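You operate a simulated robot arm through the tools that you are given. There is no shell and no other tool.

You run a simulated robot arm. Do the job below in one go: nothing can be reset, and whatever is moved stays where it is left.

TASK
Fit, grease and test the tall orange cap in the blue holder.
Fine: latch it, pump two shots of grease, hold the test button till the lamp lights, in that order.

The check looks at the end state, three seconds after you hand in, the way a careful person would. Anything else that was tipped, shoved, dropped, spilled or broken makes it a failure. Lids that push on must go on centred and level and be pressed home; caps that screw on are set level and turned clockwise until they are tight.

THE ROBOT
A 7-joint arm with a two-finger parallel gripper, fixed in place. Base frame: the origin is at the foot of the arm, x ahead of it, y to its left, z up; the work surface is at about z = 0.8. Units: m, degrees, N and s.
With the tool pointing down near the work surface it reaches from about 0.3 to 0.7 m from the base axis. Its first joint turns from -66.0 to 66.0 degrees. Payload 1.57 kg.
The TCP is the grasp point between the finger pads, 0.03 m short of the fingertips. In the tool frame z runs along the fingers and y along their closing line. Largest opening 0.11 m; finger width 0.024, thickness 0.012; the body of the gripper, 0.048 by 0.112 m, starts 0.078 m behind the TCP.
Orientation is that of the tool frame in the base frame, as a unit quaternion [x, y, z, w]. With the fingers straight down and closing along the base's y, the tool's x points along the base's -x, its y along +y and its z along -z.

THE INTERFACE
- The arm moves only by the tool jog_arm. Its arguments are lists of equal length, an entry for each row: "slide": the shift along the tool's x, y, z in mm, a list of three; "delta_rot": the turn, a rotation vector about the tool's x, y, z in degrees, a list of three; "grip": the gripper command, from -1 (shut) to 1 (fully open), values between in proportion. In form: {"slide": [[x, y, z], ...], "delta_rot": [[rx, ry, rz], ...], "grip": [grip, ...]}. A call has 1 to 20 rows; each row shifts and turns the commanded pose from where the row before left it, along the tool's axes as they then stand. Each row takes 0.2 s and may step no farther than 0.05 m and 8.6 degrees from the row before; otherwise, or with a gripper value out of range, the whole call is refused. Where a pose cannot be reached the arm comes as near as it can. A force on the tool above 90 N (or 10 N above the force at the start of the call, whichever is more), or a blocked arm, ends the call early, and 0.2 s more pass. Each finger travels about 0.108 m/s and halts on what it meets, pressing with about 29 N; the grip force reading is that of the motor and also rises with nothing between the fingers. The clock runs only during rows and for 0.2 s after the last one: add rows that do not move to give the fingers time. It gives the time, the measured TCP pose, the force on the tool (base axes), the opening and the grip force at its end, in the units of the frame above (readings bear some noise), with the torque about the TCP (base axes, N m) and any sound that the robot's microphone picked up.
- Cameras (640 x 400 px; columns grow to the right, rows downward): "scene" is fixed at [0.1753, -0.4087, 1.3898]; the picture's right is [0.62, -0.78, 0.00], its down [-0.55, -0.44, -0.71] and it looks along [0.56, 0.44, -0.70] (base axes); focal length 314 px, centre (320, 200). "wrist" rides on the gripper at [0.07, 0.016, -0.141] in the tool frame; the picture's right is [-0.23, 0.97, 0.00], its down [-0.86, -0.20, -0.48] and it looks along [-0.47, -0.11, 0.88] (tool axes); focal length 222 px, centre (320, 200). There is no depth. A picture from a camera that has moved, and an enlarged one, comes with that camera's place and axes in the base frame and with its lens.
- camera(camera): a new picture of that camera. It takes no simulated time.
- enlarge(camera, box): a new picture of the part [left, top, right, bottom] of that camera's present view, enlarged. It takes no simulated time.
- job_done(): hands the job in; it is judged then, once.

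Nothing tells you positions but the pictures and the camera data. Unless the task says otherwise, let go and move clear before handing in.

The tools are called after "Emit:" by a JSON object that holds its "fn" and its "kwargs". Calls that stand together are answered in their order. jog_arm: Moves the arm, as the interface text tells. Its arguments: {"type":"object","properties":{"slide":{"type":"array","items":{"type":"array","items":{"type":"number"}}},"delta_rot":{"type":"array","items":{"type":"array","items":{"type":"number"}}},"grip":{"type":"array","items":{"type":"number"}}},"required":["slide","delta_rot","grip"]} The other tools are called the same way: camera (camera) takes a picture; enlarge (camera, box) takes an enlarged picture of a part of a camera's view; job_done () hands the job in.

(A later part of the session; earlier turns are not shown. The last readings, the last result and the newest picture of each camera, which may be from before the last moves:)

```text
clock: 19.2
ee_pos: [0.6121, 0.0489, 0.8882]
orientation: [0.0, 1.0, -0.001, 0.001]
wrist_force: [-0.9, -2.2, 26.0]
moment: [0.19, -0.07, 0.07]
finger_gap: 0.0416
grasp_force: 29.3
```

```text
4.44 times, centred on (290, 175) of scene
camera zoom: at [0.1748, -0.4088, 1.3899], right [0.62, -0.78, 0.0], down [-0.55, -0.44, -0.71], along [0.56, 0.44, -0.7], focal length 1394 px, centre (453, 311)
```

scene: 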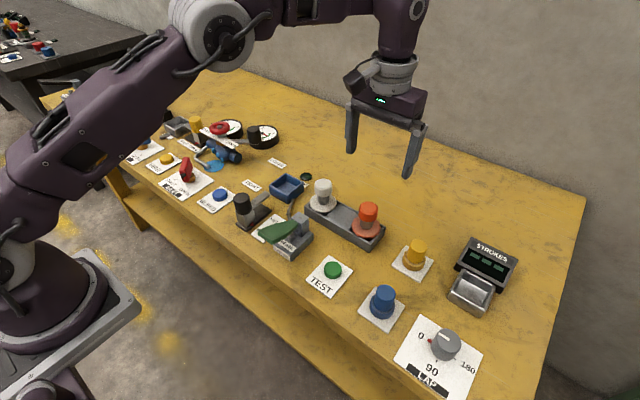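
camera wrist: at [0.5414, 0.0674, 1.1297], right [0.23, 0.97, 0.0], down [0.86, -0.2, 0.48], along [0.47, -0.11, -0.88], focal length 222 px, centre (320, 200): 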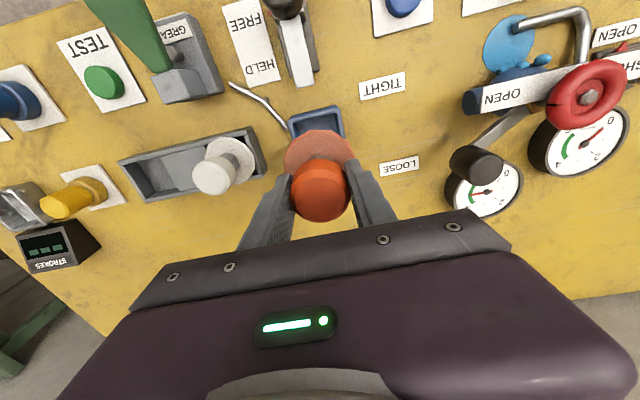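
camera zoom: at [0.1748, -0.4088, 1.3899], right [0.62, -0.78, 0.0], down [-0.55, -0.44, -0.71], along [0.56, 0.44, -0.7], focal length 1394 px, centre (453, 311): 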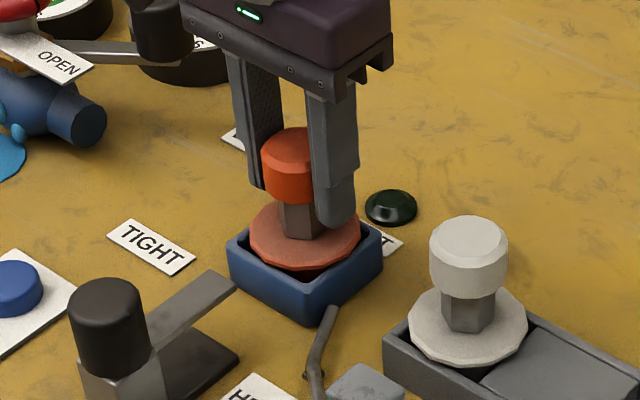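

The plug bottomed in the holder with 26 N at the same height it had in the tray, so it's seated. I'll ease off the force, open the fingers and rise.

Emit:
{"fn": "jog_arm", "kwargs": {"slide": [[0, 0, -1.5], [0, 0, 0], [0, 0, 0], [0, 0, 0], [0, 0, 0], [0, 0, 0]], "delta_rot": [[0, 0, 0], [0, 0, 0], [0, 0, 0], [0, 0, 0], [0, 0, 0], [0, 0, 0]], "grip": [-1, -1, -0.1, 0.1, 0.3, 0.3]}}

Emit:
{"fn": "jog_arm", "kwargs": {"slide": [[0, 0, -15], [0, 0, -40], [0, 0, -40], [0, 0, -40], [0, 0, -20], [0, 0, 0], [0, 0, 0]], "delta_rot": [[0, 0, 0], [0, 0, 0], [0, 0, 0], [0, 0, 0], [0, 0, 0], [0, 0, 0], [0, 0, 0]], "grip": [0.3, 0.3, 0.3, 0.3, 0.3, 0.3, 0.3]}}

Emit:
{"fn": "enlarge", "kwargs": {"camera": "scene", "box": [240, 150, 330, 220]}}

Emit:
{"fn": "camera", "kwargs": {"camera": "wrist"}}

Emit:
{"fn": "enlarge", "kwargs": {"camera": "wrist", "box": [240, 60, 400, 180]}}

```text
clock: 20.6
ee_pos: [0.6106, 0.0489, 0.8893]
orientation: [0.0, 1.0, 0.0, 0.0]
wrist_force: [0.0, 0.5, -0.2]
moment: [-0.01, -0.02, -0.04]
finger_gap: 0.0714
grasp_force: 0.0
```

```text
clock: 22.2
ee_pos: [0.6114, 0.05, 1.0446]
orientation: [0.0, 1.0, 0.0, 0.0]
wrist_force: [-0.4, -0.2, 0.5]
moment: [0.01, 0.0, 0.02]
finger_gap: 0.0714
grasp_force: 0.0
```

```text
5.71 times, centred on (285, 185) of scene
camera zoom: at [0.1753, -0.4087, 1.3898], right [0.62, -0.78, 0.0], down [-0.55, -0.44, -0.71], along [0.56, 0.44, -0.7], focal length 1793 px, centre (520, 286)
```

zoom: 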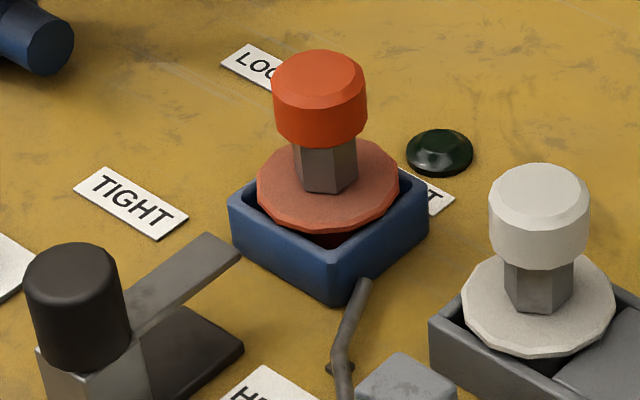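

```text
taken
camera wrist: at [0.5429, 0.0657, 1.1865], right [0.23, 0.97, 0.0], down [0.85, -0.2, 0.48], along [0.47, -0.11, -0.88], focal length 222 px, centre (320, 200)
```

wrist: 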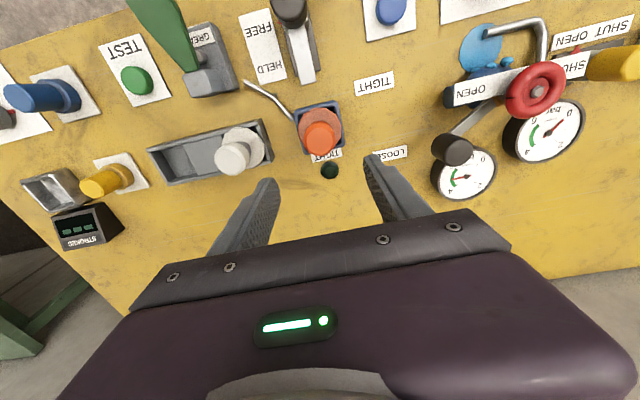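

```text
3.33 times, centred on (320, 120) of wrist
camera zoom: at [0.5429, 0.0657, 1.1865], right [0.23, 0.97, 0.0], down [0.85, -0.2, 0.48], along [0.47, -0.11, -0.88], focal length 740 px, centre (320, 467)
```

zoom: 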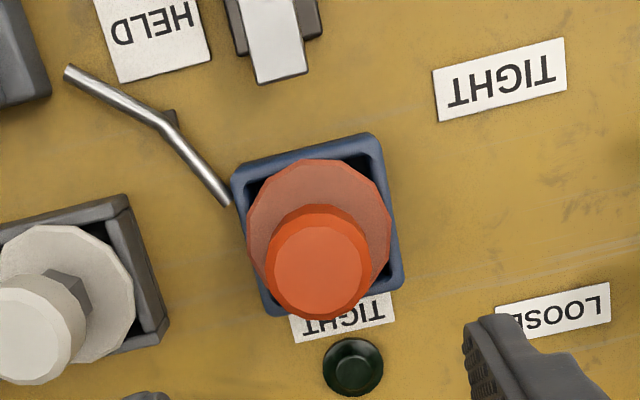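

The cap sits level and centred in the holder. Next is the latch, so I'll move above the black slide knob to measure it.

Emit:
{"fn": "jog_arm", "kwargs": {"slide": [[48, 0, 0], [48, 0, 0], [48, 0, 0], [0, 0, 0], [0, 0, 0]], "delta_rot": [[0, 0, 0], [0, 0, 0], [0, 0, 0], [0, 0, 0], [0, 0, 0]], "grip": [0.3, 0.3, 0.3, 0.3, 0.3]}}

Emit:
{"fn": "camera", "kwargs": {"camera": "wrist"}}

Emit:
{"fn": "enlarge", "kwargs": {"camera": "wrist", "box": [240, 60, 400, 180]}}

Emit:
{"fn": "enlarge", "kwargs": {"camera": "scene", "box": [220, 180, 320, 260]}}

```text
clock: 23.4
ee_pos: [0.4666, 0.0484, 1.0453]
orientation: [0.0, 1.0, 0.0, 0.0]
wrist_force: [-0.6, -0.5, 0.1]
moment: [0.02, 0.0, 0.0]
finger_gap: 0.0718
grasp_force: 0.0
```

```text
taken
camera wrist: at [0.3972, 0.0642, 1.1851], right [0.23, 0.97, 0.0], down [0.85, -0.2, 0.48], along [0.47, -0.11, -0.88], focal length 222 px, centre (320, 200)
```

wrist: 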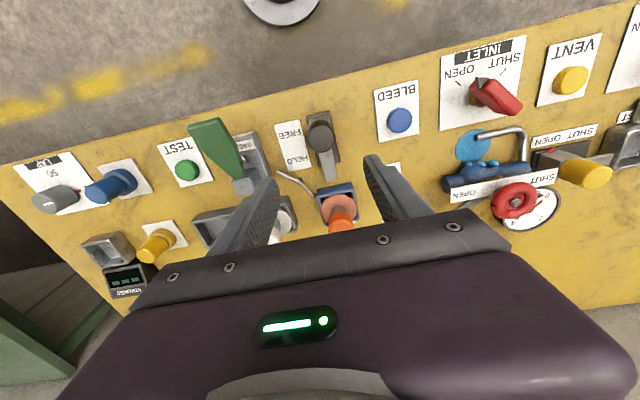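

```text
3.33 times, centred on (320, 120) of wrist
camera zoom: at [0.3972, 0.0642, 1.1851], right [0.23, 0.97, 0.0], down [0.85, -0.2, 0.48], along [0.47, -0.11, -0.88], focal length 740 px, centre (320, 467)
```

zoom: 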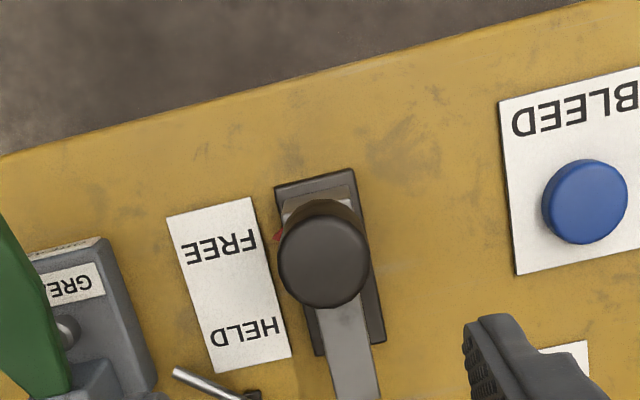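

```text
5.00 times, centred on (270, 220) of scene
camera zoom: at [0.1753, -0.4087, 1.3898], right [0.62, -0.78, 0.0], down [-0.55, -0.44, -0.71], along [0.56, 0.44, -0.7], focal length 1569 px, centre (570, 100)
```

zoom: 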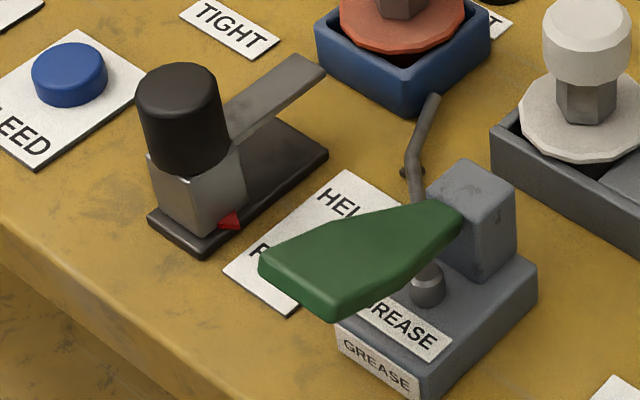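

The knob axis is at about (0.465, 0.049), top z about 0.89, diameter about 37 mm. I'll descend around it with the fingers 72 mm apart, then close gently.

Emit:
{"fn": "jog_arm", "kwargs": {"slide": [[2, 1, 40], [0, 0, 40], [0, 0, 40], [0, 0, 25], [0, 0, 13], [0, 0, 0], [0, 0, 0]], "delta_rot": [[0, 0, 0], [0, 0, 0], [0, 0, 0], [0, 0, 0], [0, 0, 0], [0, 0, 0], [0, 0, 0]], "grip": [0.3, 0.3, 0.3, 0.3, 0.3, 0.3, 0.3]}}

Emit:
{"fn": "enlarge", "kwargs": {"camera": "scene", "box": [200, 150, 320, 250]}}

Emit:
{"fn": "camera", "kwargs": {"camera": "wrist"}}

```text
clock: 25.0
ee_pos: [0.4651, 0.0512, 0.8867]
orientation: [0.0, 1.0, 0.0, 0.0]
wrist_force: [-1.6, 0.4, 0.7]
moment: [-0.01, 0.01, 0.02]
finger_gap: 0.0715
grasp_force: 0.1
```

```text
4.00 times, centred on (260, 200) of scene
camera zoom: at [0.1753, -0.4087, 1.3898], right [0.62, -0.78, 0.0], down [-0.55, -0.44, -0.71], along [0.56, 0.44, -0.7], focal length 1255 px, centre (560, 200)
```

zoom: 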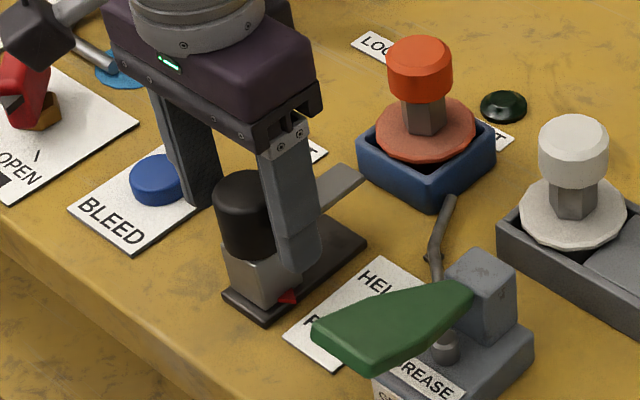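

```text
taken
camera wrist: at [0.3959, 0.0664, 1.0272], right [0.23, 0.97, 0.0], down [0.85, -0.2, 0.48], along [0.47, -0.11, -0.88], focal length 222 px, centre (320, 200)
```

wrist: 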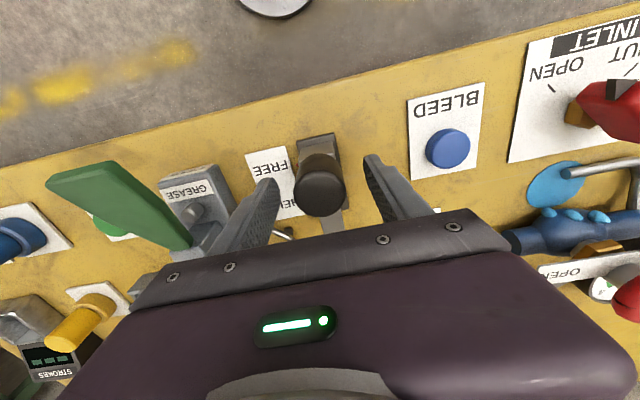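

The knob is centred between the fingers. I'll close on it and then slide it +x in small steps towards HELD, watching the force.

Emit:
{"fn": "jog_arm", "kwargs": {"slide": [[0, 0, 0], [0, 0, 0], [0, 0, 0], [0, 0, 0]], "delta_rot": [[0, 0, 0], [0, 0, 0], [0, 0, 0], [0, 0, 0]], "grip": [0, -0.2, -1, -1]}}

Emit:
{"fn": "jog_arm", "kwargs": {"slide": [[-5, 0, 0], [-5, 0, 0], [-5, 0, 0], [-5, 0, 0], [0, 0, 0]], "delta_rot": [[0, 0, 0], [0, 0, 0], [0, 0, 0], [0, 0, 0], [0, 0, 0]], "grip": [-1, -1, -1, -1, -1]}}

Emit:
{"fn": "enlarge", "kwargs": {"camera": "scene", "box": [200, 150, 320, 250]}}

```text
clock: 26.0
ee_pos: [0.466, 0.0497, 0.886]
orientation: [0.0, 1.0, 0.0, 0.0]
wrist_force: [0.2, -3.2, -1.1]
moment: [0.73, -0.04, 0.08]
finger_gap: 0.0375
grasp_force: 44.0
```

```text
clock: 27.2
ee_pos: [0.4853, 0.05, 0.8859]
orientation: [0.0, 1.0, 0.0, 0.0]
wrist_force: [-1.0, -11.2, -8.7]
moment: [0.77, 1.05, -0.27]
finger_gap: 0.0377
grasp_force: 43.8
```

```text
4.00 times, centred on (260, 200) of scene
camera zoom: at [0.1755, -0.409, 1.3897], right [0.62, -0.78, 0.0], down [-0.55, -0.44, -0.71], along [0.56, 0.44, -0.7], focal length 1255 px, centre (560, 200)
```

zoom: 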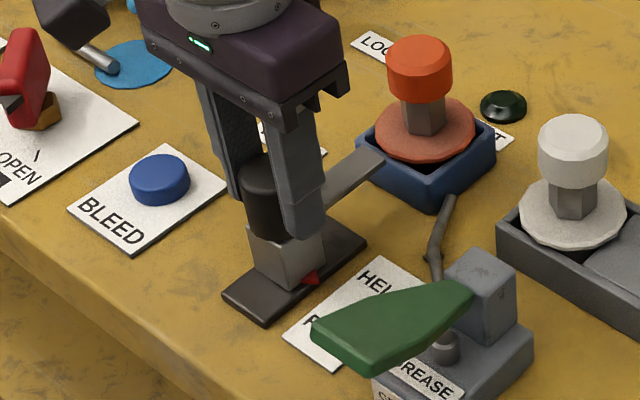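

The slide moves with the knob. I'll advance about 12 mm more and see whether the tongue clears the disc.

Emit:
{"fn": "jog_arm", "kwargs": {"slide": [[-4, 0, 0], [-4, 0, 0], [-4, 0, 0], [0, 0, 0]], "delta_rot": [[0, 0, 0], [0, 0, 0], [0, 0, 0], [0, 0, 0]], "grip": [-1, -1, -1, -1]}}

Emit:
{"fn": "enlarge", "kwargs": {"camera": "scene", "box": [240, 160, 320, 230]}}

```text
clock: 28.2
ee_pos: [0.4963, 0.0503, 0.8852]
orientation: [0.0, 1.0, 0.0, 0.001]
wrist_force: [-0.8, -15.4, 1.5]
moment: [0.62, 1.11, 0.32]
finger_gap: 0.0378
grasp_force: 44.0
```

```text
5.71 times, centred on (280, 195) of scene
camera zoom: at [0.1753, -0.4091, 1.3897], right [0.62, -0.78, 0.0], down [-0.55, -0.44, -0.71], along [0.56, 0.44, -0.7], focal length 1793 px, centre (549, 229)
```

zoom: 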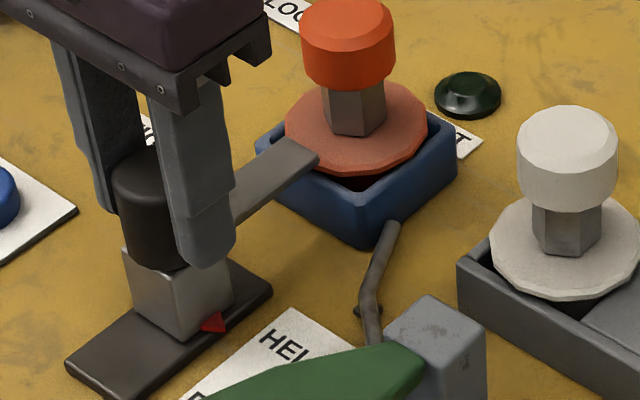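

The tongue is sliding over the disc. I'll finish the travel to HELD, easing 0.5 mm in -y to relieve the side force.

Emit:
{"fn": "jog_arm", "kwargs": {"slide": [[-4, -0.7, 0], [-4, 0, 0], [-3, 0, 0], [0, 0, 0]], "delta_rot": [[0, 0, 0], [0, 0, 0], [0, 0, 0], [0, 0, 0]], "grip": [-1, -1, -1, -1]}}

Emit:
{"fn": "enlarge", "kwargs": {"camera": "scene", "box": [240, 160, 320, 230]}}

Emit:
{"fn": "enlarge", "kwargs": {"camera": "wrist", "box": [220, 80, 380, 200]}}

```text
clock: 29.2
ee_pos: [0.5084, 0.0495, 0.8863]
orientation: [0.001, 1.0, 0.0, 0.0]
wrist_force: [2.1, -1.0, -20.4]
moment: [-0.7, -0.58, -0.13]
finger_gap: 0.0375
grasp_force: 43.6
```

```text
5.71 times, centred on (280, 195) of scene
camera zoom: at [0.1757, -0.4087, 1.3898], right [0.62, -0.78, 0.0], down [-0.55, -0.44, -0.71], along [0.56, 0.44, -0.7], focal length 1793 px, centre (549, 229)
```

zoom: 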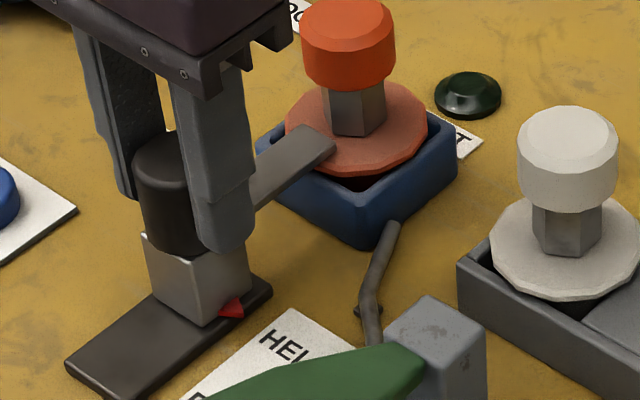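

```text
3.33 times, centred on (300, 140) of wrist
camera zoom: at [0.439, 0.066, 1.0274], right [0.23, 0.97, 0.0], down [0.86, -0.2, 0.48], along [0.47, -0.11, -0.88], focal length 740 px, centre (387, 400)
```

zoom: 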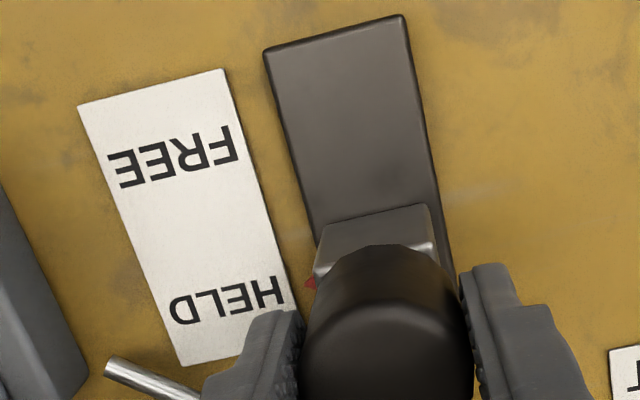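

The pointer is within about 3 mm of HELD. I'll continue in small steps until it's at the mark or an end stop is felt.

Emit:
{"fn": "jog_arm", "kwargs": {"slide": [[-2, 0, 0], [-1.5, 0, 0], [0, 0, 0]], "delta_rot": [[0, 0, 0], [0, 0, 0], [0, 0, 0]], "grip": [-1, -1, -1]}}

Emit:
{"fn": "enlarge", "kwargs": {"camera": "wrist", "box": [220, 80, 380, 200]}}

Emit:
{"fn": "enlarge", "kwargs": {"camera": "scene", "box": [250, 160, 310, 220]}}

```text
clock: 30.0
ee_pos: [0.51, 0.0496, 0.8858]
orientation: [-0.001, 1.0, 0.0, -0.002]
wrist_force: [-12.2, 10.9, -12.6]
moment: [-0.56, 0.14, 0.34]
finger_gap: 0.0376
grasp_force: 43.6
```

```text
3.33 times, centred on (300, 140) of wrist
camera zoom: at [0.4415, 0.066, 1.0277], right [0.23, 0.97, 0.0], down [0.86, -0.2, 0.48], along [0.46, -0.11, -0.88], focal length 740 px, centre (387, 400)
```

zoom: 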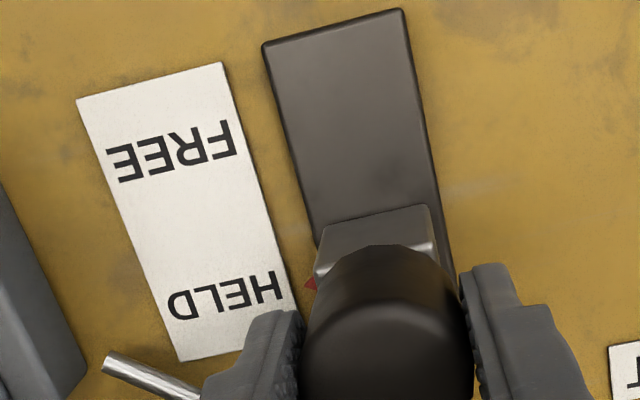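

```text
6.67 times, centred on (280, 190) of scene
camera zoom: at [0.1752, -0.4084, 1.3899], right [0.62, -0.78, 0.0], down [-0.55, -0.44, -0.71], along [0.56, 0.44, -0.7], focal length 2092 px, centre (587, 267)
```

zoom: 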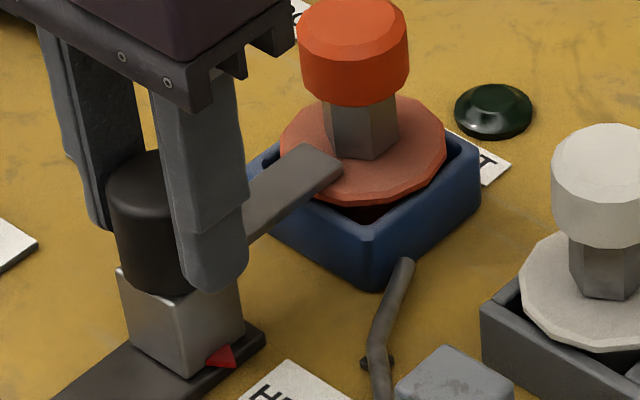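

A 12 N resistance in x suggests the end of travel. I'll nudge slightly more to confirm it's a hard stop.

Emit:
{"fn": "jog_arm", "kwargs": {"slide": [[-1.5, -0.3, 0], [0, 0, 0]], "delta_rot": [[0, 0, 0], [0, 0, 0]], "grip": [-1, -1]}}

Emit:
{"fn": "enlarge", "kwargs": {"camera": "wrist", "box": [220, 80, 380, 200]}}

Emit:
{"fn": "enlarge", "kwargs": {"camera": "scene", "box": [250, 160, 310, 220]}}

```text
clock: 30.6
ee_pos: [0.5092, 0.0494, 0.8864]
orientation: [0.0, 1.0, 0.0, -0.003]
wrist_force: [-33.3, 20.5, 4.7]
moment: [-0.36, 0.15, 0.13]
finger_gap: 0.0377
grasp_force: 43.7
```

```text
3.33 times, centred on (300, 140) of wrist
camera zoom: at [0.4418, 0.066, 1.0278], right [0.23, 0.97, 0.0], down [0.86, -0.2, 0.47], along [0.46, -0.11, -0.88], focal length 740 px, centre (387, 400)
```

zoom: 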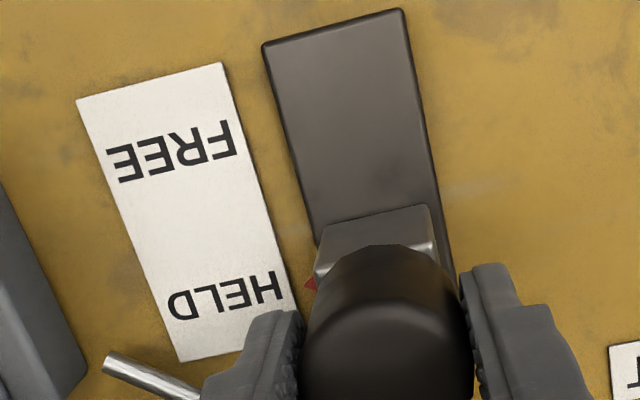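

```text
6.67 times, centred on (280, 190) of scene
camera zoom: at [0.1744, -0.4082, 1.3901], right [0.62, -0.78, 0.0], down [-0.55, -0.44, -0.71], along [0.56, 0.44, -0.7], focal length 2092 px, centre (587, 267)
```

zoom: 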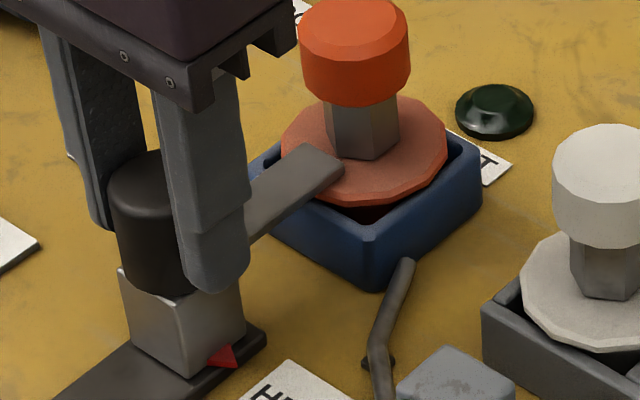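

It's a hard stop, and the pointer is at HELD. I'll take the strain off the command, open the fingers and rise.

Emit:
{"fn": "jog_arm", "kwargs": {"slide": [[2.3, 0.5, 0], [0, 0, 0], [0, 0, 0], [0, 0, 0], [0, 0, 0], [0, 0, 0]], "delta_rot": [[0, 0, 0], [0, 0, 0], [0, 0, 0], [0, 0, 0], [0, 0, 0], [0, 0, 0]], "grip": [-1, -1, -0.2, 0, 0.2, 0.2]}}

Emit:
{"fn": "jog_arm", "kwargs": {"slide": [[0, 0, -15], [0, 0, -40], [0, 0, -40], [0, 0, -40], [0, 0, -20], [0, 0, 0]], "delta_rot": [[0, 0, 0], [0, 0, 0], [0, 0, 0], [0, 0, 0], [0, 0, 0], [0, 0, 0]], "grip": [0.2, 0.2, 0.2, 0.2, 0.2, 0.2]}}

Emit:
{"fn": "enlarge", "kwargs": {"camera": "scene", "box": [220, 160, 320, 240]}}

Emit:
{"fn": "camera", "kwargs": {"camera": "wrist"}}

Emit:
{"fn": "enlarge", "kwargs": {"camera": "wrist", "box": [150, 70, 350, 220]}}

```text
clock: 32.0
ee_pos: [0.5112, 0.0497, 0.8865]
orientation: [0.0, 1.0, 0.0, -0.001]
wrist_force: [0.3, 0.1, 0.5]
moment: [0.0, 0.02, 0.04]
finger_gap: 0.0662
grasp_force: 0.0
```

```text
clock: 33.4
ee_pos: [0.5102, 0.049, 1.0422]
orientation: [0.0, 1.0, 0.0, 0.0]
wrist_force: [-0.3, -0.2, 0.4]
moment: [0.0, 0.0, 0.0]
finger_gap: 0.0659
grasp_force: 0.0
```

```text
5.00 times, centred on (270, 200) of scene
camera zoom: at [0.1753, -0.4087, 1.3898], right [0.62, -0.78, 0.0], down [-0.55, -0.44, -0.71], along [0.56, 0.44, -0.7], focal length 1569 px, centre (570, 200)
```

zoom: 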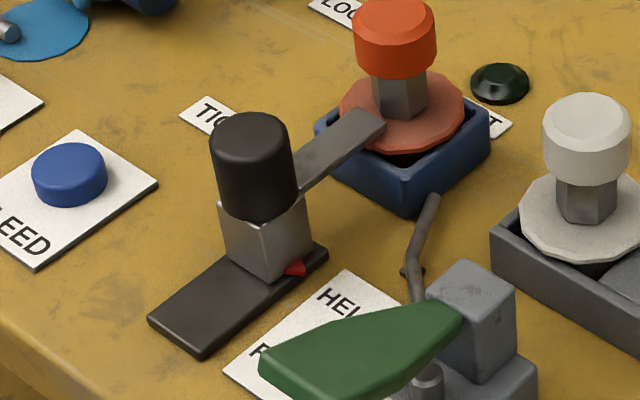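

```text
taken
camera wrist: at [0.4416, 0.0663, 1.1836], right [0.23, 0.97, 0.0], down [0.86, -0.2, 0.48], along [0.47, -0.11, -0.88], focal length 222 px, centre (320, 200)
```

wrist: 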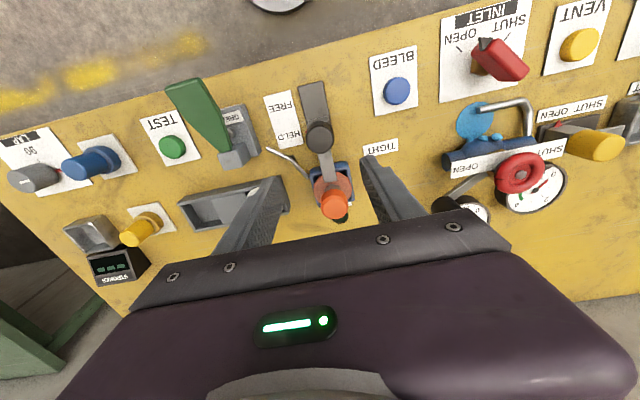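

```text
2.67 times, centred on (250, 145) of wrist
camera zoom: at [0.4416, 0.0663, 1.1836], right [0.23, 0.97, 0.0], down [0.86, -0.2, 0.48], along [0.47, -0.11, -0.88], focal length 592 px, centre (507, 347)
```

zoom: 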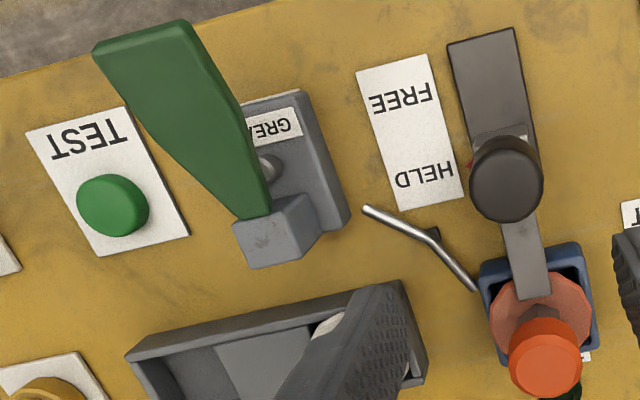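

The latch is at HELD with the tongue over the disc. The grease handle rises towards its free end at about (0.414, -0.079, 0.907). I'll go above it with the fingers closed to check before pressing.

Emit:
{"fn": "jog_arm", "kwargs": {"slide": [[20, -32, 0], [20, -32, 0], [20, -32, 0], [20, -32, 0], [0, 0, 15], [0, 0, 0], [0, 0, 0]], "delta_rot": [[0, 0, 0], [0, 0, 0], [0, 0, 0], [0, 0, 0], [0, 0, 0], [0, 0, 0], [0, 0, 0]], "grip": [-1, -1, -1, -1, -1, -1, -1]}}

Emit:
{"fn": "camera", "kwargs": {"camera": "wrist"}}

Emit:
{"fn": "enlarge", "kwargs": {"camera": "scene", "box": [220, 160, 340, 270]}}

Emit:
{"fn": "enlarge", "kwargs": {"camera": "wrist", "box": [240, 60, 400, 200]}}

```text
clock: 35.0
ee_pos: [0.4319, -0.0803, 1.0276]
orientation: [0.0, 1.0, 0.0, 0.0]
wrist_force: [0.2, 0.3, -0.5]
moment: [-0.04, -0.02, 0.02]
finger_gap: 0.0001
grasp_force: 21.4
```

```text
taken
camera wrist: at [0.3627, -0.0631, 1.1682], right [0.23, 0.97, 0.0], down [0.86, -0.2, 0.48], along [0.47, -0.11, -0.88], focal length 222 px, centre (320, 200)
```

wrist: 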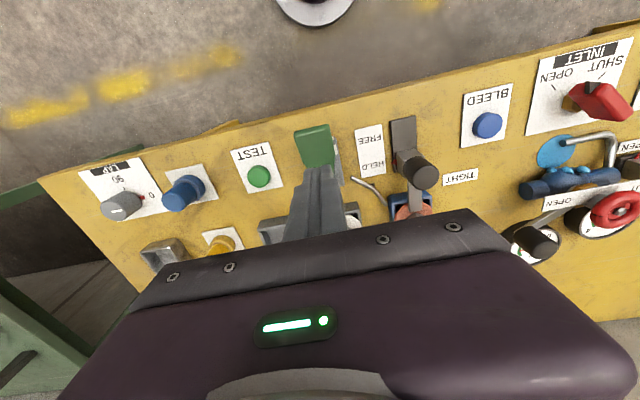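

```text
3.64 times, centred on (280, 215) of scene
camera zoom: at [0.1753, -0.4087, 1.3898], right [0.62, -0.78, 0.0], down [-0.55, -0.44, -0.71], along [0.56, 0.44, -0.7], focal length 1141 px, centre (466, 146)
```

zoom: 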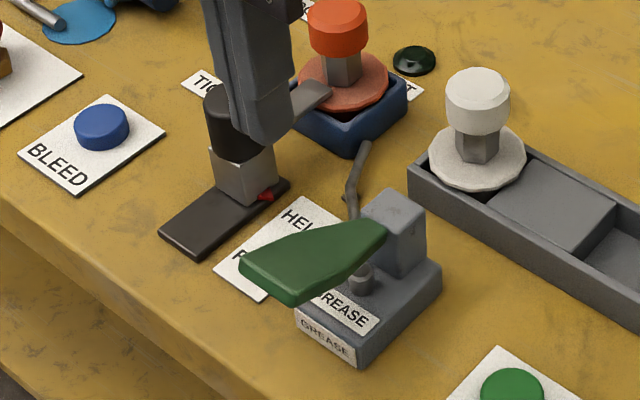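

```text
2.86 times, centred on (320, 130) of wrist
camera zoom: at [0.3627, -0.0631, 1.1682], right [0.23, 0.97, 0.0], down [0.86, -0.2, 0.48], along [0.47, -0.11, -0.88], focal length 635 px, centre (320, 400)
```

zoom: 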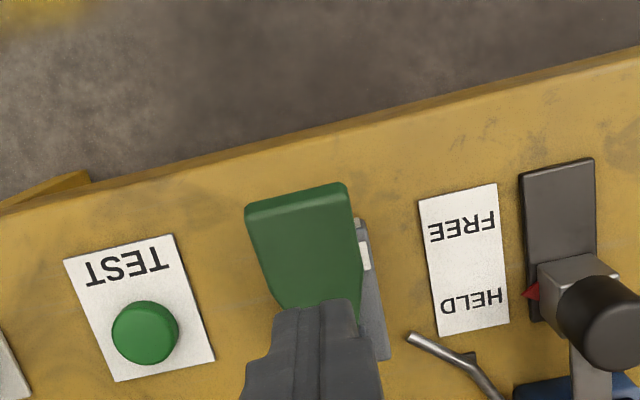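

The handle's end edge is at x about 0.411 and its axis at y about -0.084. I'll align on it and lower the closed fingertips to just above it.

Emit:
{"fn": "jog_arm", "kwargs": {"slide": [[4, -4, 30], [0, 0, 30], [0, 0, 15], [0, 0, 0], [0, 0, 0]], "delta_rot": [[0, 0, 0], [0, 0, 0], [0, 0, 0], [0, 0, 0], [0, 0, 0]], "grip": [-1, -1, -1, -1, -1]}}

Emit:
{"fn": "enlarge", "kwargs": {"camera": "scene", "box": [220, 160, 340, 270]}}

Emit:
{"fn": "camera", "kwargs": {"camera": "wrist"}}

```text
clock: 36.2
ee_pos: [0.4272, -0.0828, 0.9533]
orientation: [0.0, 1.0, 0.0, 0.0]
wrist_force: [0.6, -0.3, 0.2]
moment: [0.02, -0.02, 0.01]
finger_gap: 0.0
grasp_force: 21.6
```

```text
3.64 times, centred on (280, 215) of scene
camera zoom: at [0.1753, -0.4087, 1.3898], right [0.62, -0.78, 0.0], down [-0.55, -0.44, -0.71], along [0.56, 0.44, -0.7], focal length 1141 px, centre (466, 146)
```

zoom: 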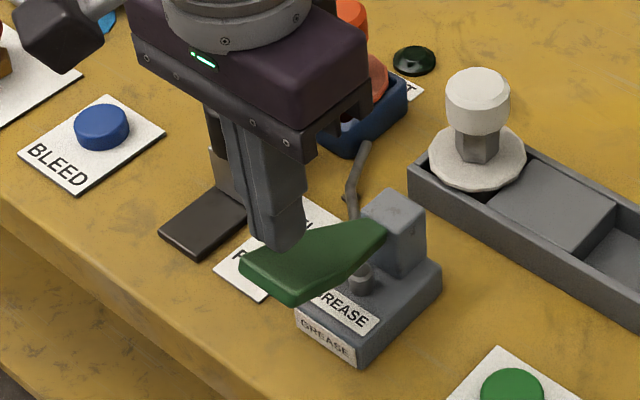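

```text
taken
camera wrist: at [0.3578, -0.0665, 1.0947], right [0.23, 0.97, 0.0], down [0.86, -0.2, 0.48], along [0.47, -0.11, -0.88], focal length 222 px, centre (320, 200)
```

wrist: 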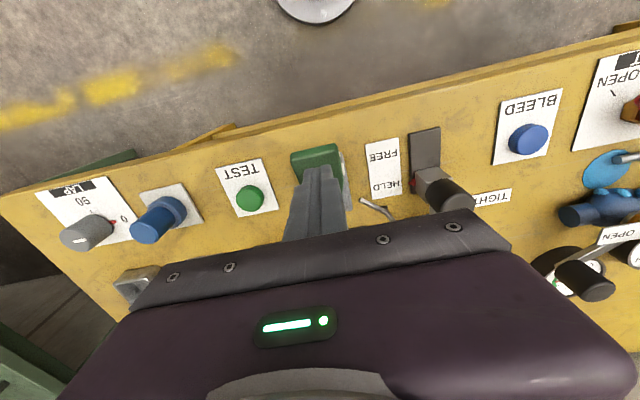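

The fingertips are over the handle. I'll press down in 4 mm steps, watching the force.

Emit:
{"fn": "jog_arm", "kwargs": {"slide": [[0, 0, 5], [0, 0, 5], [0, 0, 5], [0, 0, 5], [0, 0, 0]], "delta_rot": [[0, 0, 0], [0, 0, 0], [0, 0, 0], [0, 0, 0], [0, 0, 0]], "grip": [-1, -1, -1, -1, -1]}}

Emit:
{"fn": "enlarge", "kwargs": {"camera": "scene", "box": [220, 160, 340, 270]}}

```text
clock: 37.4
ee_pos: [0.4279, -0.082, 0.9326]
orientation: [0.0, 1.0, 0.0, 0.001]
wrist_force: [0.9, 0.6, 1.3]
moment: [0.02, 0.04, -0.01]
finger_gap: 0.0001
grasp_force: 21.2
```

```text
3.64 times, centred on (280, 215) of scene
camera zoom: at [0.1753, -0.4087, 1.3898], right [0.62, -0.78, 0.0], down [-0.55, -0.44, -0.71], along [0.56, 0.44, -0.7], focal length 1141 px, centre (466, 146)
```

zoom: 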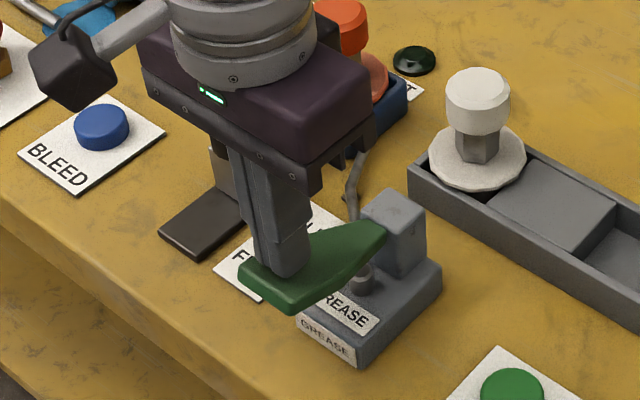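

The handle has begun to move with little force. I'll press on towards the bottom of the stroke.

Emit:
{"fn": "jog_arm", "kwargs": {"slide": [[0, 0, 5], [0, 0, 5], [0, 0, 5], [0, 0, 0]], "delta_rot": [[0, 0, 0], [0, 0, 0], [0, 0, 0], [0, 0, 0]], "grip": [-1, -1, -1, -1]}}

Emit:
{"fn": "enlarge", "kwargs": {"camera": "scene", "box": [220, 160, 340, 270]}}

```text
clock: 38.4
ee_pos: [0.4269, -0.0817, 0.9169]
orientation: [0.0, 1.0, 0.001, 0.0]
wrist_force: [-0.5, -0.4, 1.8]
moment: [-0.02, 0.06, -0.05]
finger_gap: 0.0
grasp_force: 21.4
```

```text
3.64 times, centred on (280, 215) of scene
camera zoom: at [0.1753, -0.4087, 1.3898], right [0.62, -0.78, 0.0], down [-0.55, -0.44, -0.71], along [0.56, 0.44, -0.7], focal length 1141 px, centre (466, 146)
```

zoom: 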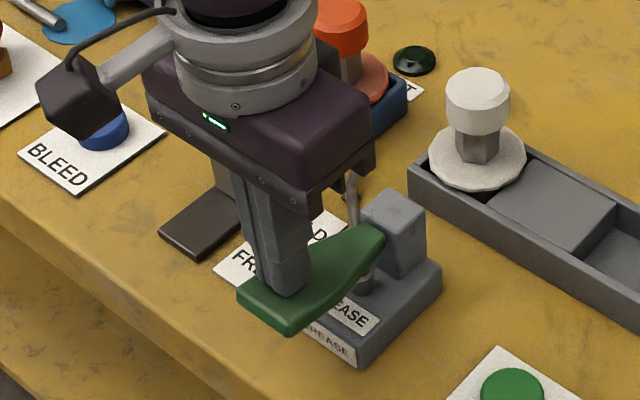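

Emit:
{"fn": "jog_arm", "kwargs": {"slide": [[0, 0, 5], [0, 0, 5], [0, 0, 0]], "delta_rot": [[0, 0, 0], [0, 0, 0], [0, 0, 0]], "grip": [-1, -1, -1]}}

Emit:
{"fn": "enlarge", "kwargs": {"camera": "scene", "box": [220, 160, 340, 270]}}

```text
clock: 39.2
ee_pos: [0.4261, -0.0823, 0.9058]
orientation: [0.0, 1.0, 0.0, 0.001]
wrist_force: [-0.4, 1.3, 2.9]
moment: [0.04, 0.06, -0.07]
finger_gap: 0.0001
grasp_force: 21.3
```

```text
3.64 times, centred on (280, 215) of scene
camera zoom: at [0.1753, -0.4087, 1.3899], right [0.62, -0.78, 0.0], down [-0.55, -0.44, -0.71], along [0.56, 0.44, -0.7], focal length 1141 px, centre (466, 146)
```

zoom: 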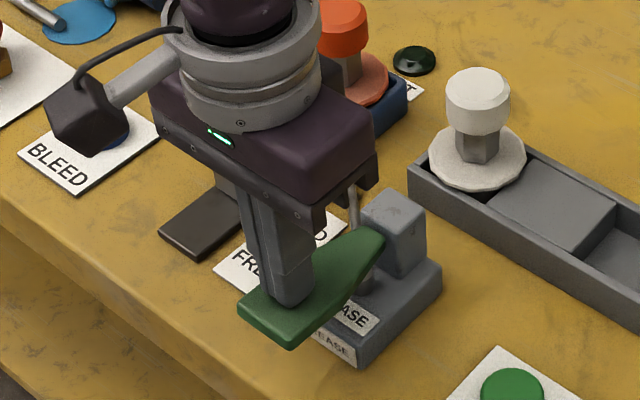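

The handle continues down smoothly with a light spring force, and there's no stop yet. I'll keep going.

Emit:
{"fn": "jog_arm", "kwargs": {"slide": [[0, 0, 4], [0, 0, 4], [0, 0, 0]], "delta_rot": [[0, 0, 0], [0, 0, 0], [0, 0, 0]], "grip": [-1, -1, -1]}}

Emit:
{"fn": "jog_arm", "kwargs": {"slide": [[0, 0, 3], [0, 0, 3], [0, 0, 0]], "delta_rot": [[0, 0, 0], [0, 0, 0], [0, 0, 0]], "grip": [-1, -1, -1]}}

Emit:
{"fn": "enlarge", "kwargs": {"camera": "scene", "box": [220, 160, 340, 270]}}

```text
clock: 40.0
ee_pos: [0.4266, -0.0817, 0.8996]
orientation: [-0.001, 1.0, 0.0, -0.001]
wrist_force: [0.4, -2.2, 3.7]
moment: [-0.04, 0.05, 0.0]
finger_gap: 0.0
grasp_force: 20.6
```

```text
clock: 40.8
ee_pos: [0.4259, -0.0824, 0.8926]
orientation: [0.0, 1.0, -0.001, 0.0]
wrist_force: [-0.9, -1.6, 4.9]
moment: [-0.08, -0.05, -0.05]
finger_gap: 0.0
grasp_force: 21.6
```

```text
3.64 times, centred on (280, 215) of scene
camera zoom: at [0.1752, -0.4087, 1.3898], right [0.62, -0.78, 0.0], down [-0.55, -0.44, -0.71], along [0.56, 0.44, -0.7], focal length 1141 px, centre (466, 146)
```

zoom: 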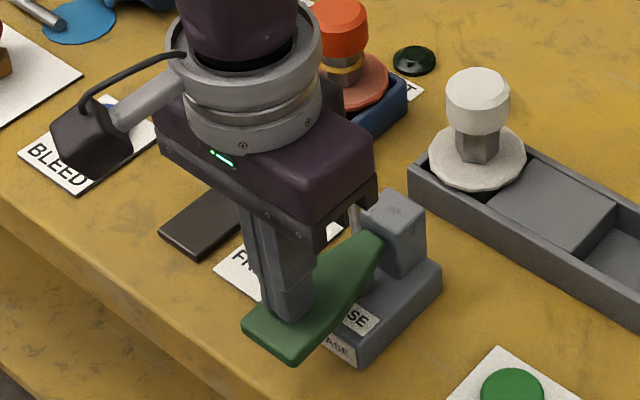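

A yellow grease band just appeared on the cap's neck, so the first shot registered. I'll zoom in, then let the handle rise fully.

Emit:
{"fn": "enlarge", "kwargs": {"camera": "scene", "box": [290, 155, 350, 205]}}

Emit:
{"fn": "jog_arm", "kwargs": {"slide": [[0, 0, -10], [0, 0, -15], [0, 0, -15], [0, 0, -15], [0, 0, -8], [0, 0, 0]], "delta_rot": [[0, 0, 0], [0, 0, 0], [0, 0, 0], [0, 0, 0], [0, 0, 0], [0, 0, 0]], "grip": [-1, -1, -1, -1, -1, -1]}}

Emit:
{"fn": "enlarge", "kwargs": {"camera": "scene", "box": [220, 160, 340, 270]}}

Emit:
{"fn": "enlarge", "kwargs": {"camera": "scene", "box": [270, 140, 330, 200]}}

```text
8.00 times, centred on (320, 180) of scene
camera zoom: at [0.1752, -0.4087, 1.3898], right [0.62, -0.78, 0.0], down [-0.55, -0.44, -0.71], along [0.56, 0.44, -0.7], focal length 2510 px, centre (320, 360)
```

zoom: 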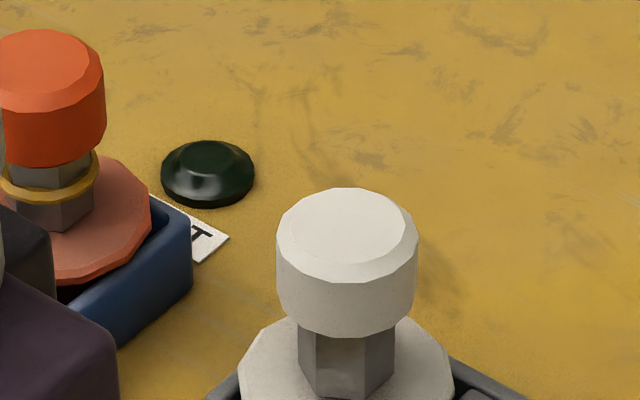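

```text
clock: 42.2
ee_pos: [0.4267, -0.0828, 0.9544]
orientation: [-0.001, 1.0, 0.0, 0.0]
wrist_force: [-0.3, 0.1, 0.1]
moment: [-0.04, -0.02, 0.0]
finger_gap: 0.0
grasp_force: 21.5
```

```text
3.64 times, centred on (280, 215) of scene
camera zoom: at [0.1753, -0.4087, 1.3898], right [0.62, -0.78, 0.0], down [-0.55, -0.44, -0.71], along [0.56, 0.44, -0.7], focal length 1141 px, centre (466, 146)
```

zoom: 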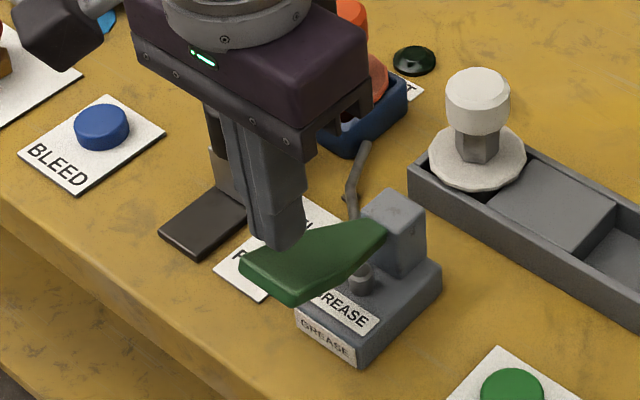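

```text
6.67 times, centred on (300, 170) of scene
camera zoom: at [0.1753, -0.4087, 1.3898], right [0.62, -0.78, 0.0], down [-0.55, -0.44, -0.71], along [0.56, 0.44, -0.7], focal length 2092 px, centre (453, 400)
```

zoom: 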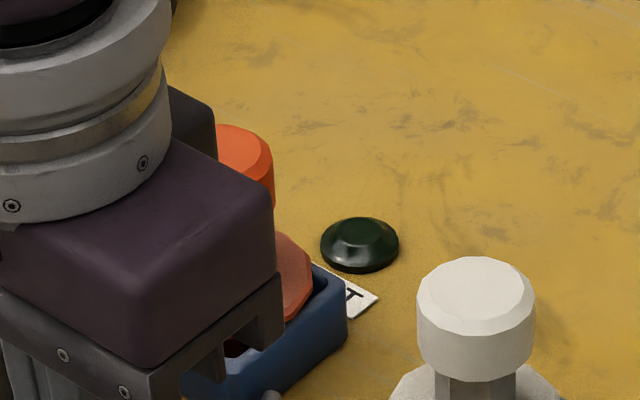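

The handle sprang back fully. Now the second stroke to the same depth.

Emit:
{"fn": "jog_arm", "kwargs": {"slide": [[0, 0, 10], [0, 0, 10], [0, 0, 8], [0, 0, 8], [0, 0, 6], [0, 0, 5], [0, 0, 0]], "delta_rot": [[0, 0, 0], [0, 0, 0], [0, 0, 0], [0, 0, 0], [0, 0, 0], [0, 0, 0], [0, 0, 0]], "grip": [-1, -1, -1, -1, -1, -1, -1]}}

Emit:
{"fn": "enlarge", "kwargs": {"camera": "scene", "box": [290, 155, 350, 205]}}

Emit:
{"fn": "jog_arm", "kwargs": {"slide": [[0, 0, 5], [0, 0, 5], [0, 0, 4], [0, 0, 1], [0, 0, 0]], "delta_rot": [[0, 0, 0], [0, 0, 0], [0, 0, 0], [0, 0, 0], [0, 0, 0]], "grip": [-1, -1, -1, -1, -1]}}

Emit:
{"fn": "enlarge", "kwargs": {"camera": "scene", "box": [220, 160, 340, 270]}}

Emit:
{"fn": "enlarge", "kwargs": {"camera": "scene", "box": [280, 150, 320, 200]}}

```text
clock: 43.8
ee_pos: [0.4267, -0.0823, 0.9088]
orientation: [0.0, 1.0, 0.0, 0.0]
wrist_force: [0.2, 1.1, 2.5]
moment: [0.04, 0.02, 0.0]
finger_gap: 0.0
grasp_force: 21.2
```

```text
8.00 times, centred on (320, 180) of scene
camera zoom: at [0.1753, -0.4087, 1.3899], right [0.62, -0.78, 0.0], down [-0.55, -0.44, -0.71], along [0.56, 0.44, -0.7], focal length 2510 px, centre (320, 360)
```

zoom: 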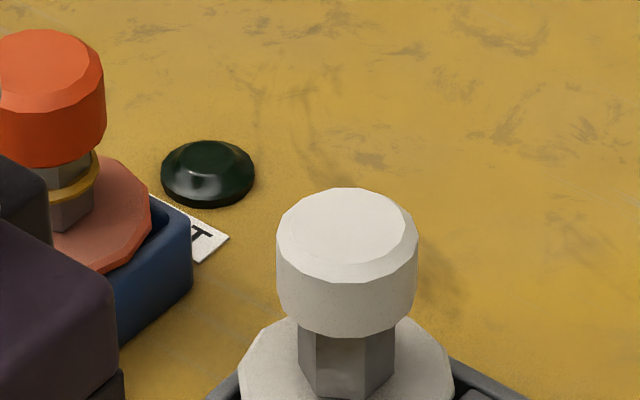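

```text
clock: 45.0
ee_pos: [0.4273, -0.0824, 0.8931]
orientation: [0.0, 1.0, 0.0, 0.0]
wrist_force: [-1.8, 1.1, 5.1]
moment: [0.05, -0.01, -0.07]
finger_gap: 0.0002
grasp_force: 21.3
```

```text
3.64 times, centred on (280, 215) of scene
camera zoom: at [0.1752, -0.4087, 1.3899], right [0.62, -0.78, 0.0], down [-0.55, -0.44, -0.71], along [0.56, 0.44, -0.7], focal length 1141 px, centre (466, 146)
```

zoom: 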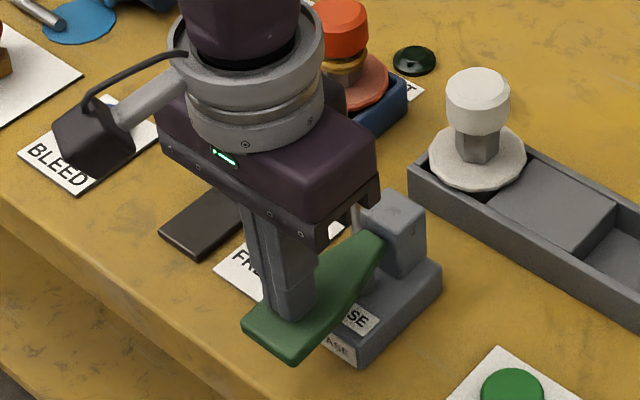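

```text
8.00 times, centred on (300, 175) of scene
camera zoom: at [0.1752, -0.4087, 1.3899], right [0.62, -0.78, 0.0], down [-0.55, -0.44, -0.71], along [0.56, 0.44, -0.7], focal length 2510 px, centre (480, 400)
```

zoom: 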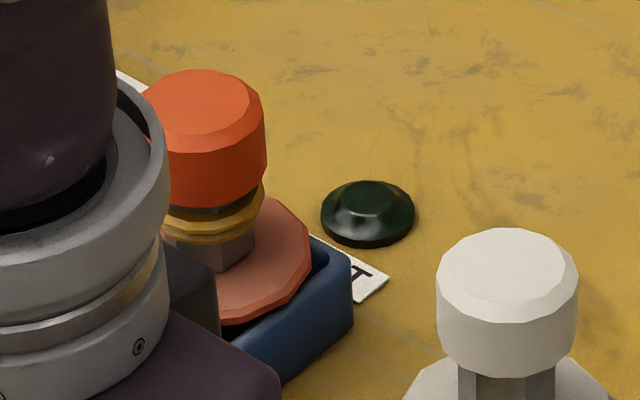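

Two grease bands are on the neck. I'll release the handle completely, rise, and move over the TEST button at about (0.482, -0.198).

Emit:
{"fn": "jog_arm", "kwargs": {"slide": [[0, 0, -10], [0, 0, -15], [0, 0, -20], [0, 0, -30], [0, 0, -30], [0, 0, 0]], "delta_rot": [[0, 0, 0], [0, 0, 0], [0, 0, 0], [0, 0, 0], [0, 0, 0], [0, 0, 0]], "grip": [-1, -1, -1, -1, -1, -1]}}

Emit:
{"fn": "jog_arm", "kwargs": {"slide": [[-18, -38, 0], [-18, -38, 0], [-19, -39, 0], [0, 0, 0], [0, 0, 0]], "delta_rot": [[0, 0, 0], [0, 0, 0], [0, 0, 0], [0, 0, 0], [0, 0, 0]], "grip": [-1, -1, -1, -1, -1]}}

Emit:
{"fn": "camera", "kwargs": {"camera": "scene"}}

Emit:
{"fn": "camera", "kwargs": {"camera": "wrist"}}

Emit:
{"fn": "enlarge", "kwargs": {"camera": "scene", "box": [220, 160, 340, 270]}}

```text
clock: 46.4
ee_pos: [0.4274, -0.084, 0.9995]
orientation: [0.0, 1.0, 0.001, 0.0]
wrist_force: [0.0, 0.8, 0.7]
moment: [0.01, 0.0, -0.01]
finger_gap: 0.0002
grasp_force: 21.1
```

```text
clock: 47.6
ee_pos: [0.4801, -0.1995, 0.9991]
orientation: [0.0, 1.0, 0.0, 0.001]
wrist_force: [-0.3, -1.1, -0.5]
moment: [-0.02, 0.01, -0.02]
finger_gap: 0.0
grasp_force: 21.1
```

```text
taken
```

scene: 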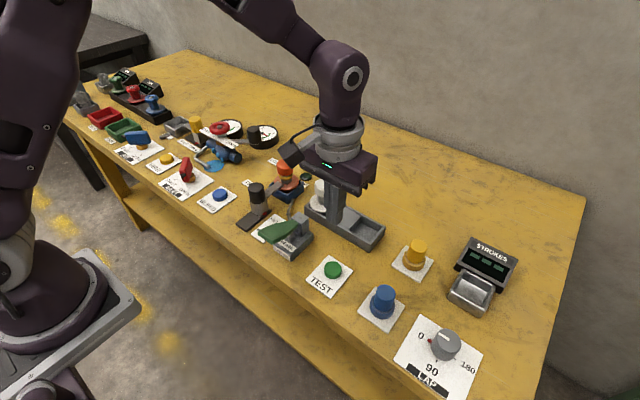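

```text
taken
camera wrist: at [0.4114, -0.183, 1.1412], right [0.23, 0.97, 0.0], down [0.86, -0.2, 0.48], along [0.47, -0.11, -0.88], focal length 222 px, centre (320, 200)
```

wrist: 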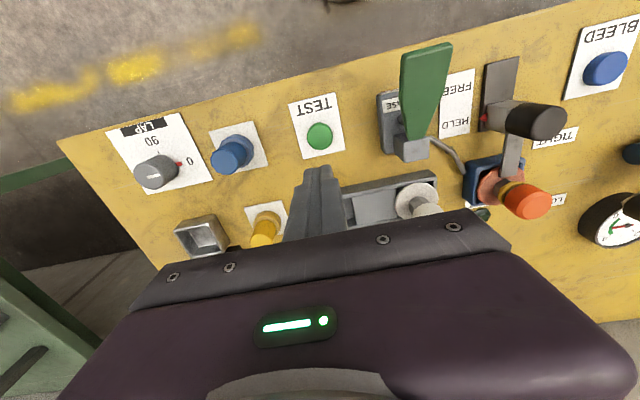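

```text
3.64 times, centred on (280, 215) of scene
camera zoom: at [0.1753, -0.4087, 1.3898], right [0.62, -0.78, 0.0], down [-0.55, -0.44, -0.71], along [0.56, 0.44, -0.7], focal length 1141 px, centre (466, 146)
```

zoom: 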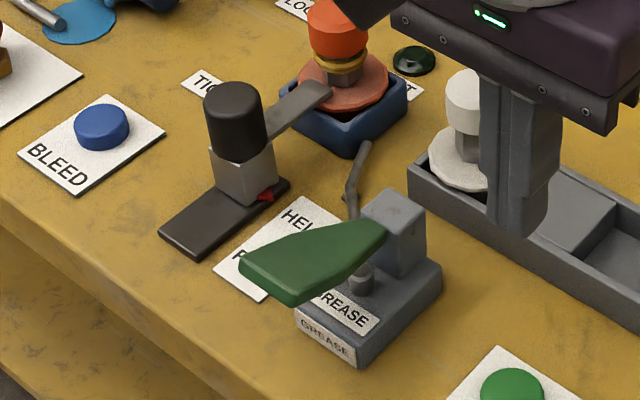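

The handle is up again, two grease bands show, and the lamp is still dark. The fingertips are over TEST; I'll lower to just above it and then press gently.

Emit:
{"fn": "jog_arm", "kwargs": {"slide": [[-1.8, -1, 40], [0, 0, 40], [0, 0, 35], [0, 0, 20], [0, 0, 0], [0, 0, 0]], "delta_rot": [[0, 0, 0], [0, 0, 0], [0, 0, 0], [0, 0, 0], [0, 0, 0], [0, 0, 0]], "grip": [-1, -1, -1, -1, -1, -1]}}

Emit:
{"fn": "camera", "kwargs": {"camera": "scene"}}

Emit:
{"fn": "enlarge", "kwargs": {"camera": "scene", "box": [280, 200, 380, 300]}}

Emit:
{"fn": "camera", "kwargs": {"camera": "wrist"}}

```text
clock: 49.0
ee_pos: [0.4844, -0.1996, 0.8633]
orientation: [0.0, 1.0, 0.0, 0.001]
wrist_force: [0.4, 0.5, 0.2]
moment: [0.01, 0.0, 0.02]
finger_gap: 0.0001
grasp_force: 21.1
```

```text
taken
```

scene: 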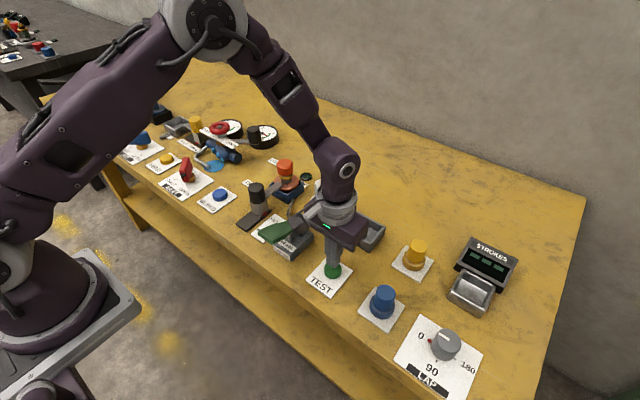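

```text
4.00 times, centred on (330, 250) of scene
camera zoom: at [0.1753, -0.4087, 1.3898], right [0.62, -0.78, 0.0], down [-0.55, -0.44, -0.71], along [0.56, 0.44, -0.7], focal length 1255 px, centre (280, 0)
```

zoom: 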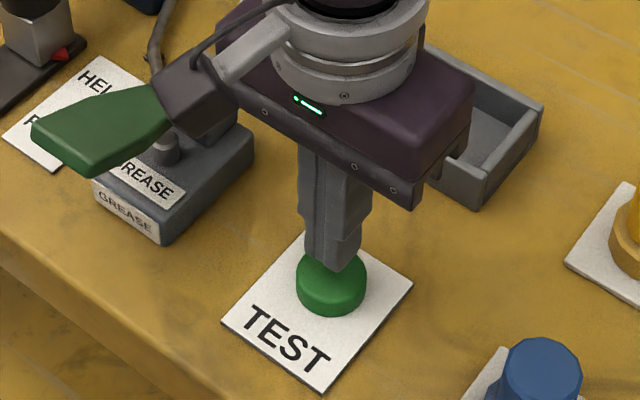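

```text
taken
camera wrist: at [0.4152, -0.1829, 1.0046], right [0.23, 0.97, 0.0], down [0.86, -0.2, 0.48], along [0.47, -0.11, -0.88], focal length 222 px, centre (320, 200)
```

wrist: 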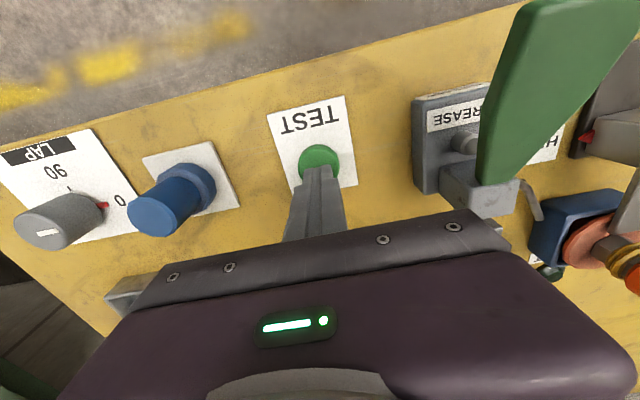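

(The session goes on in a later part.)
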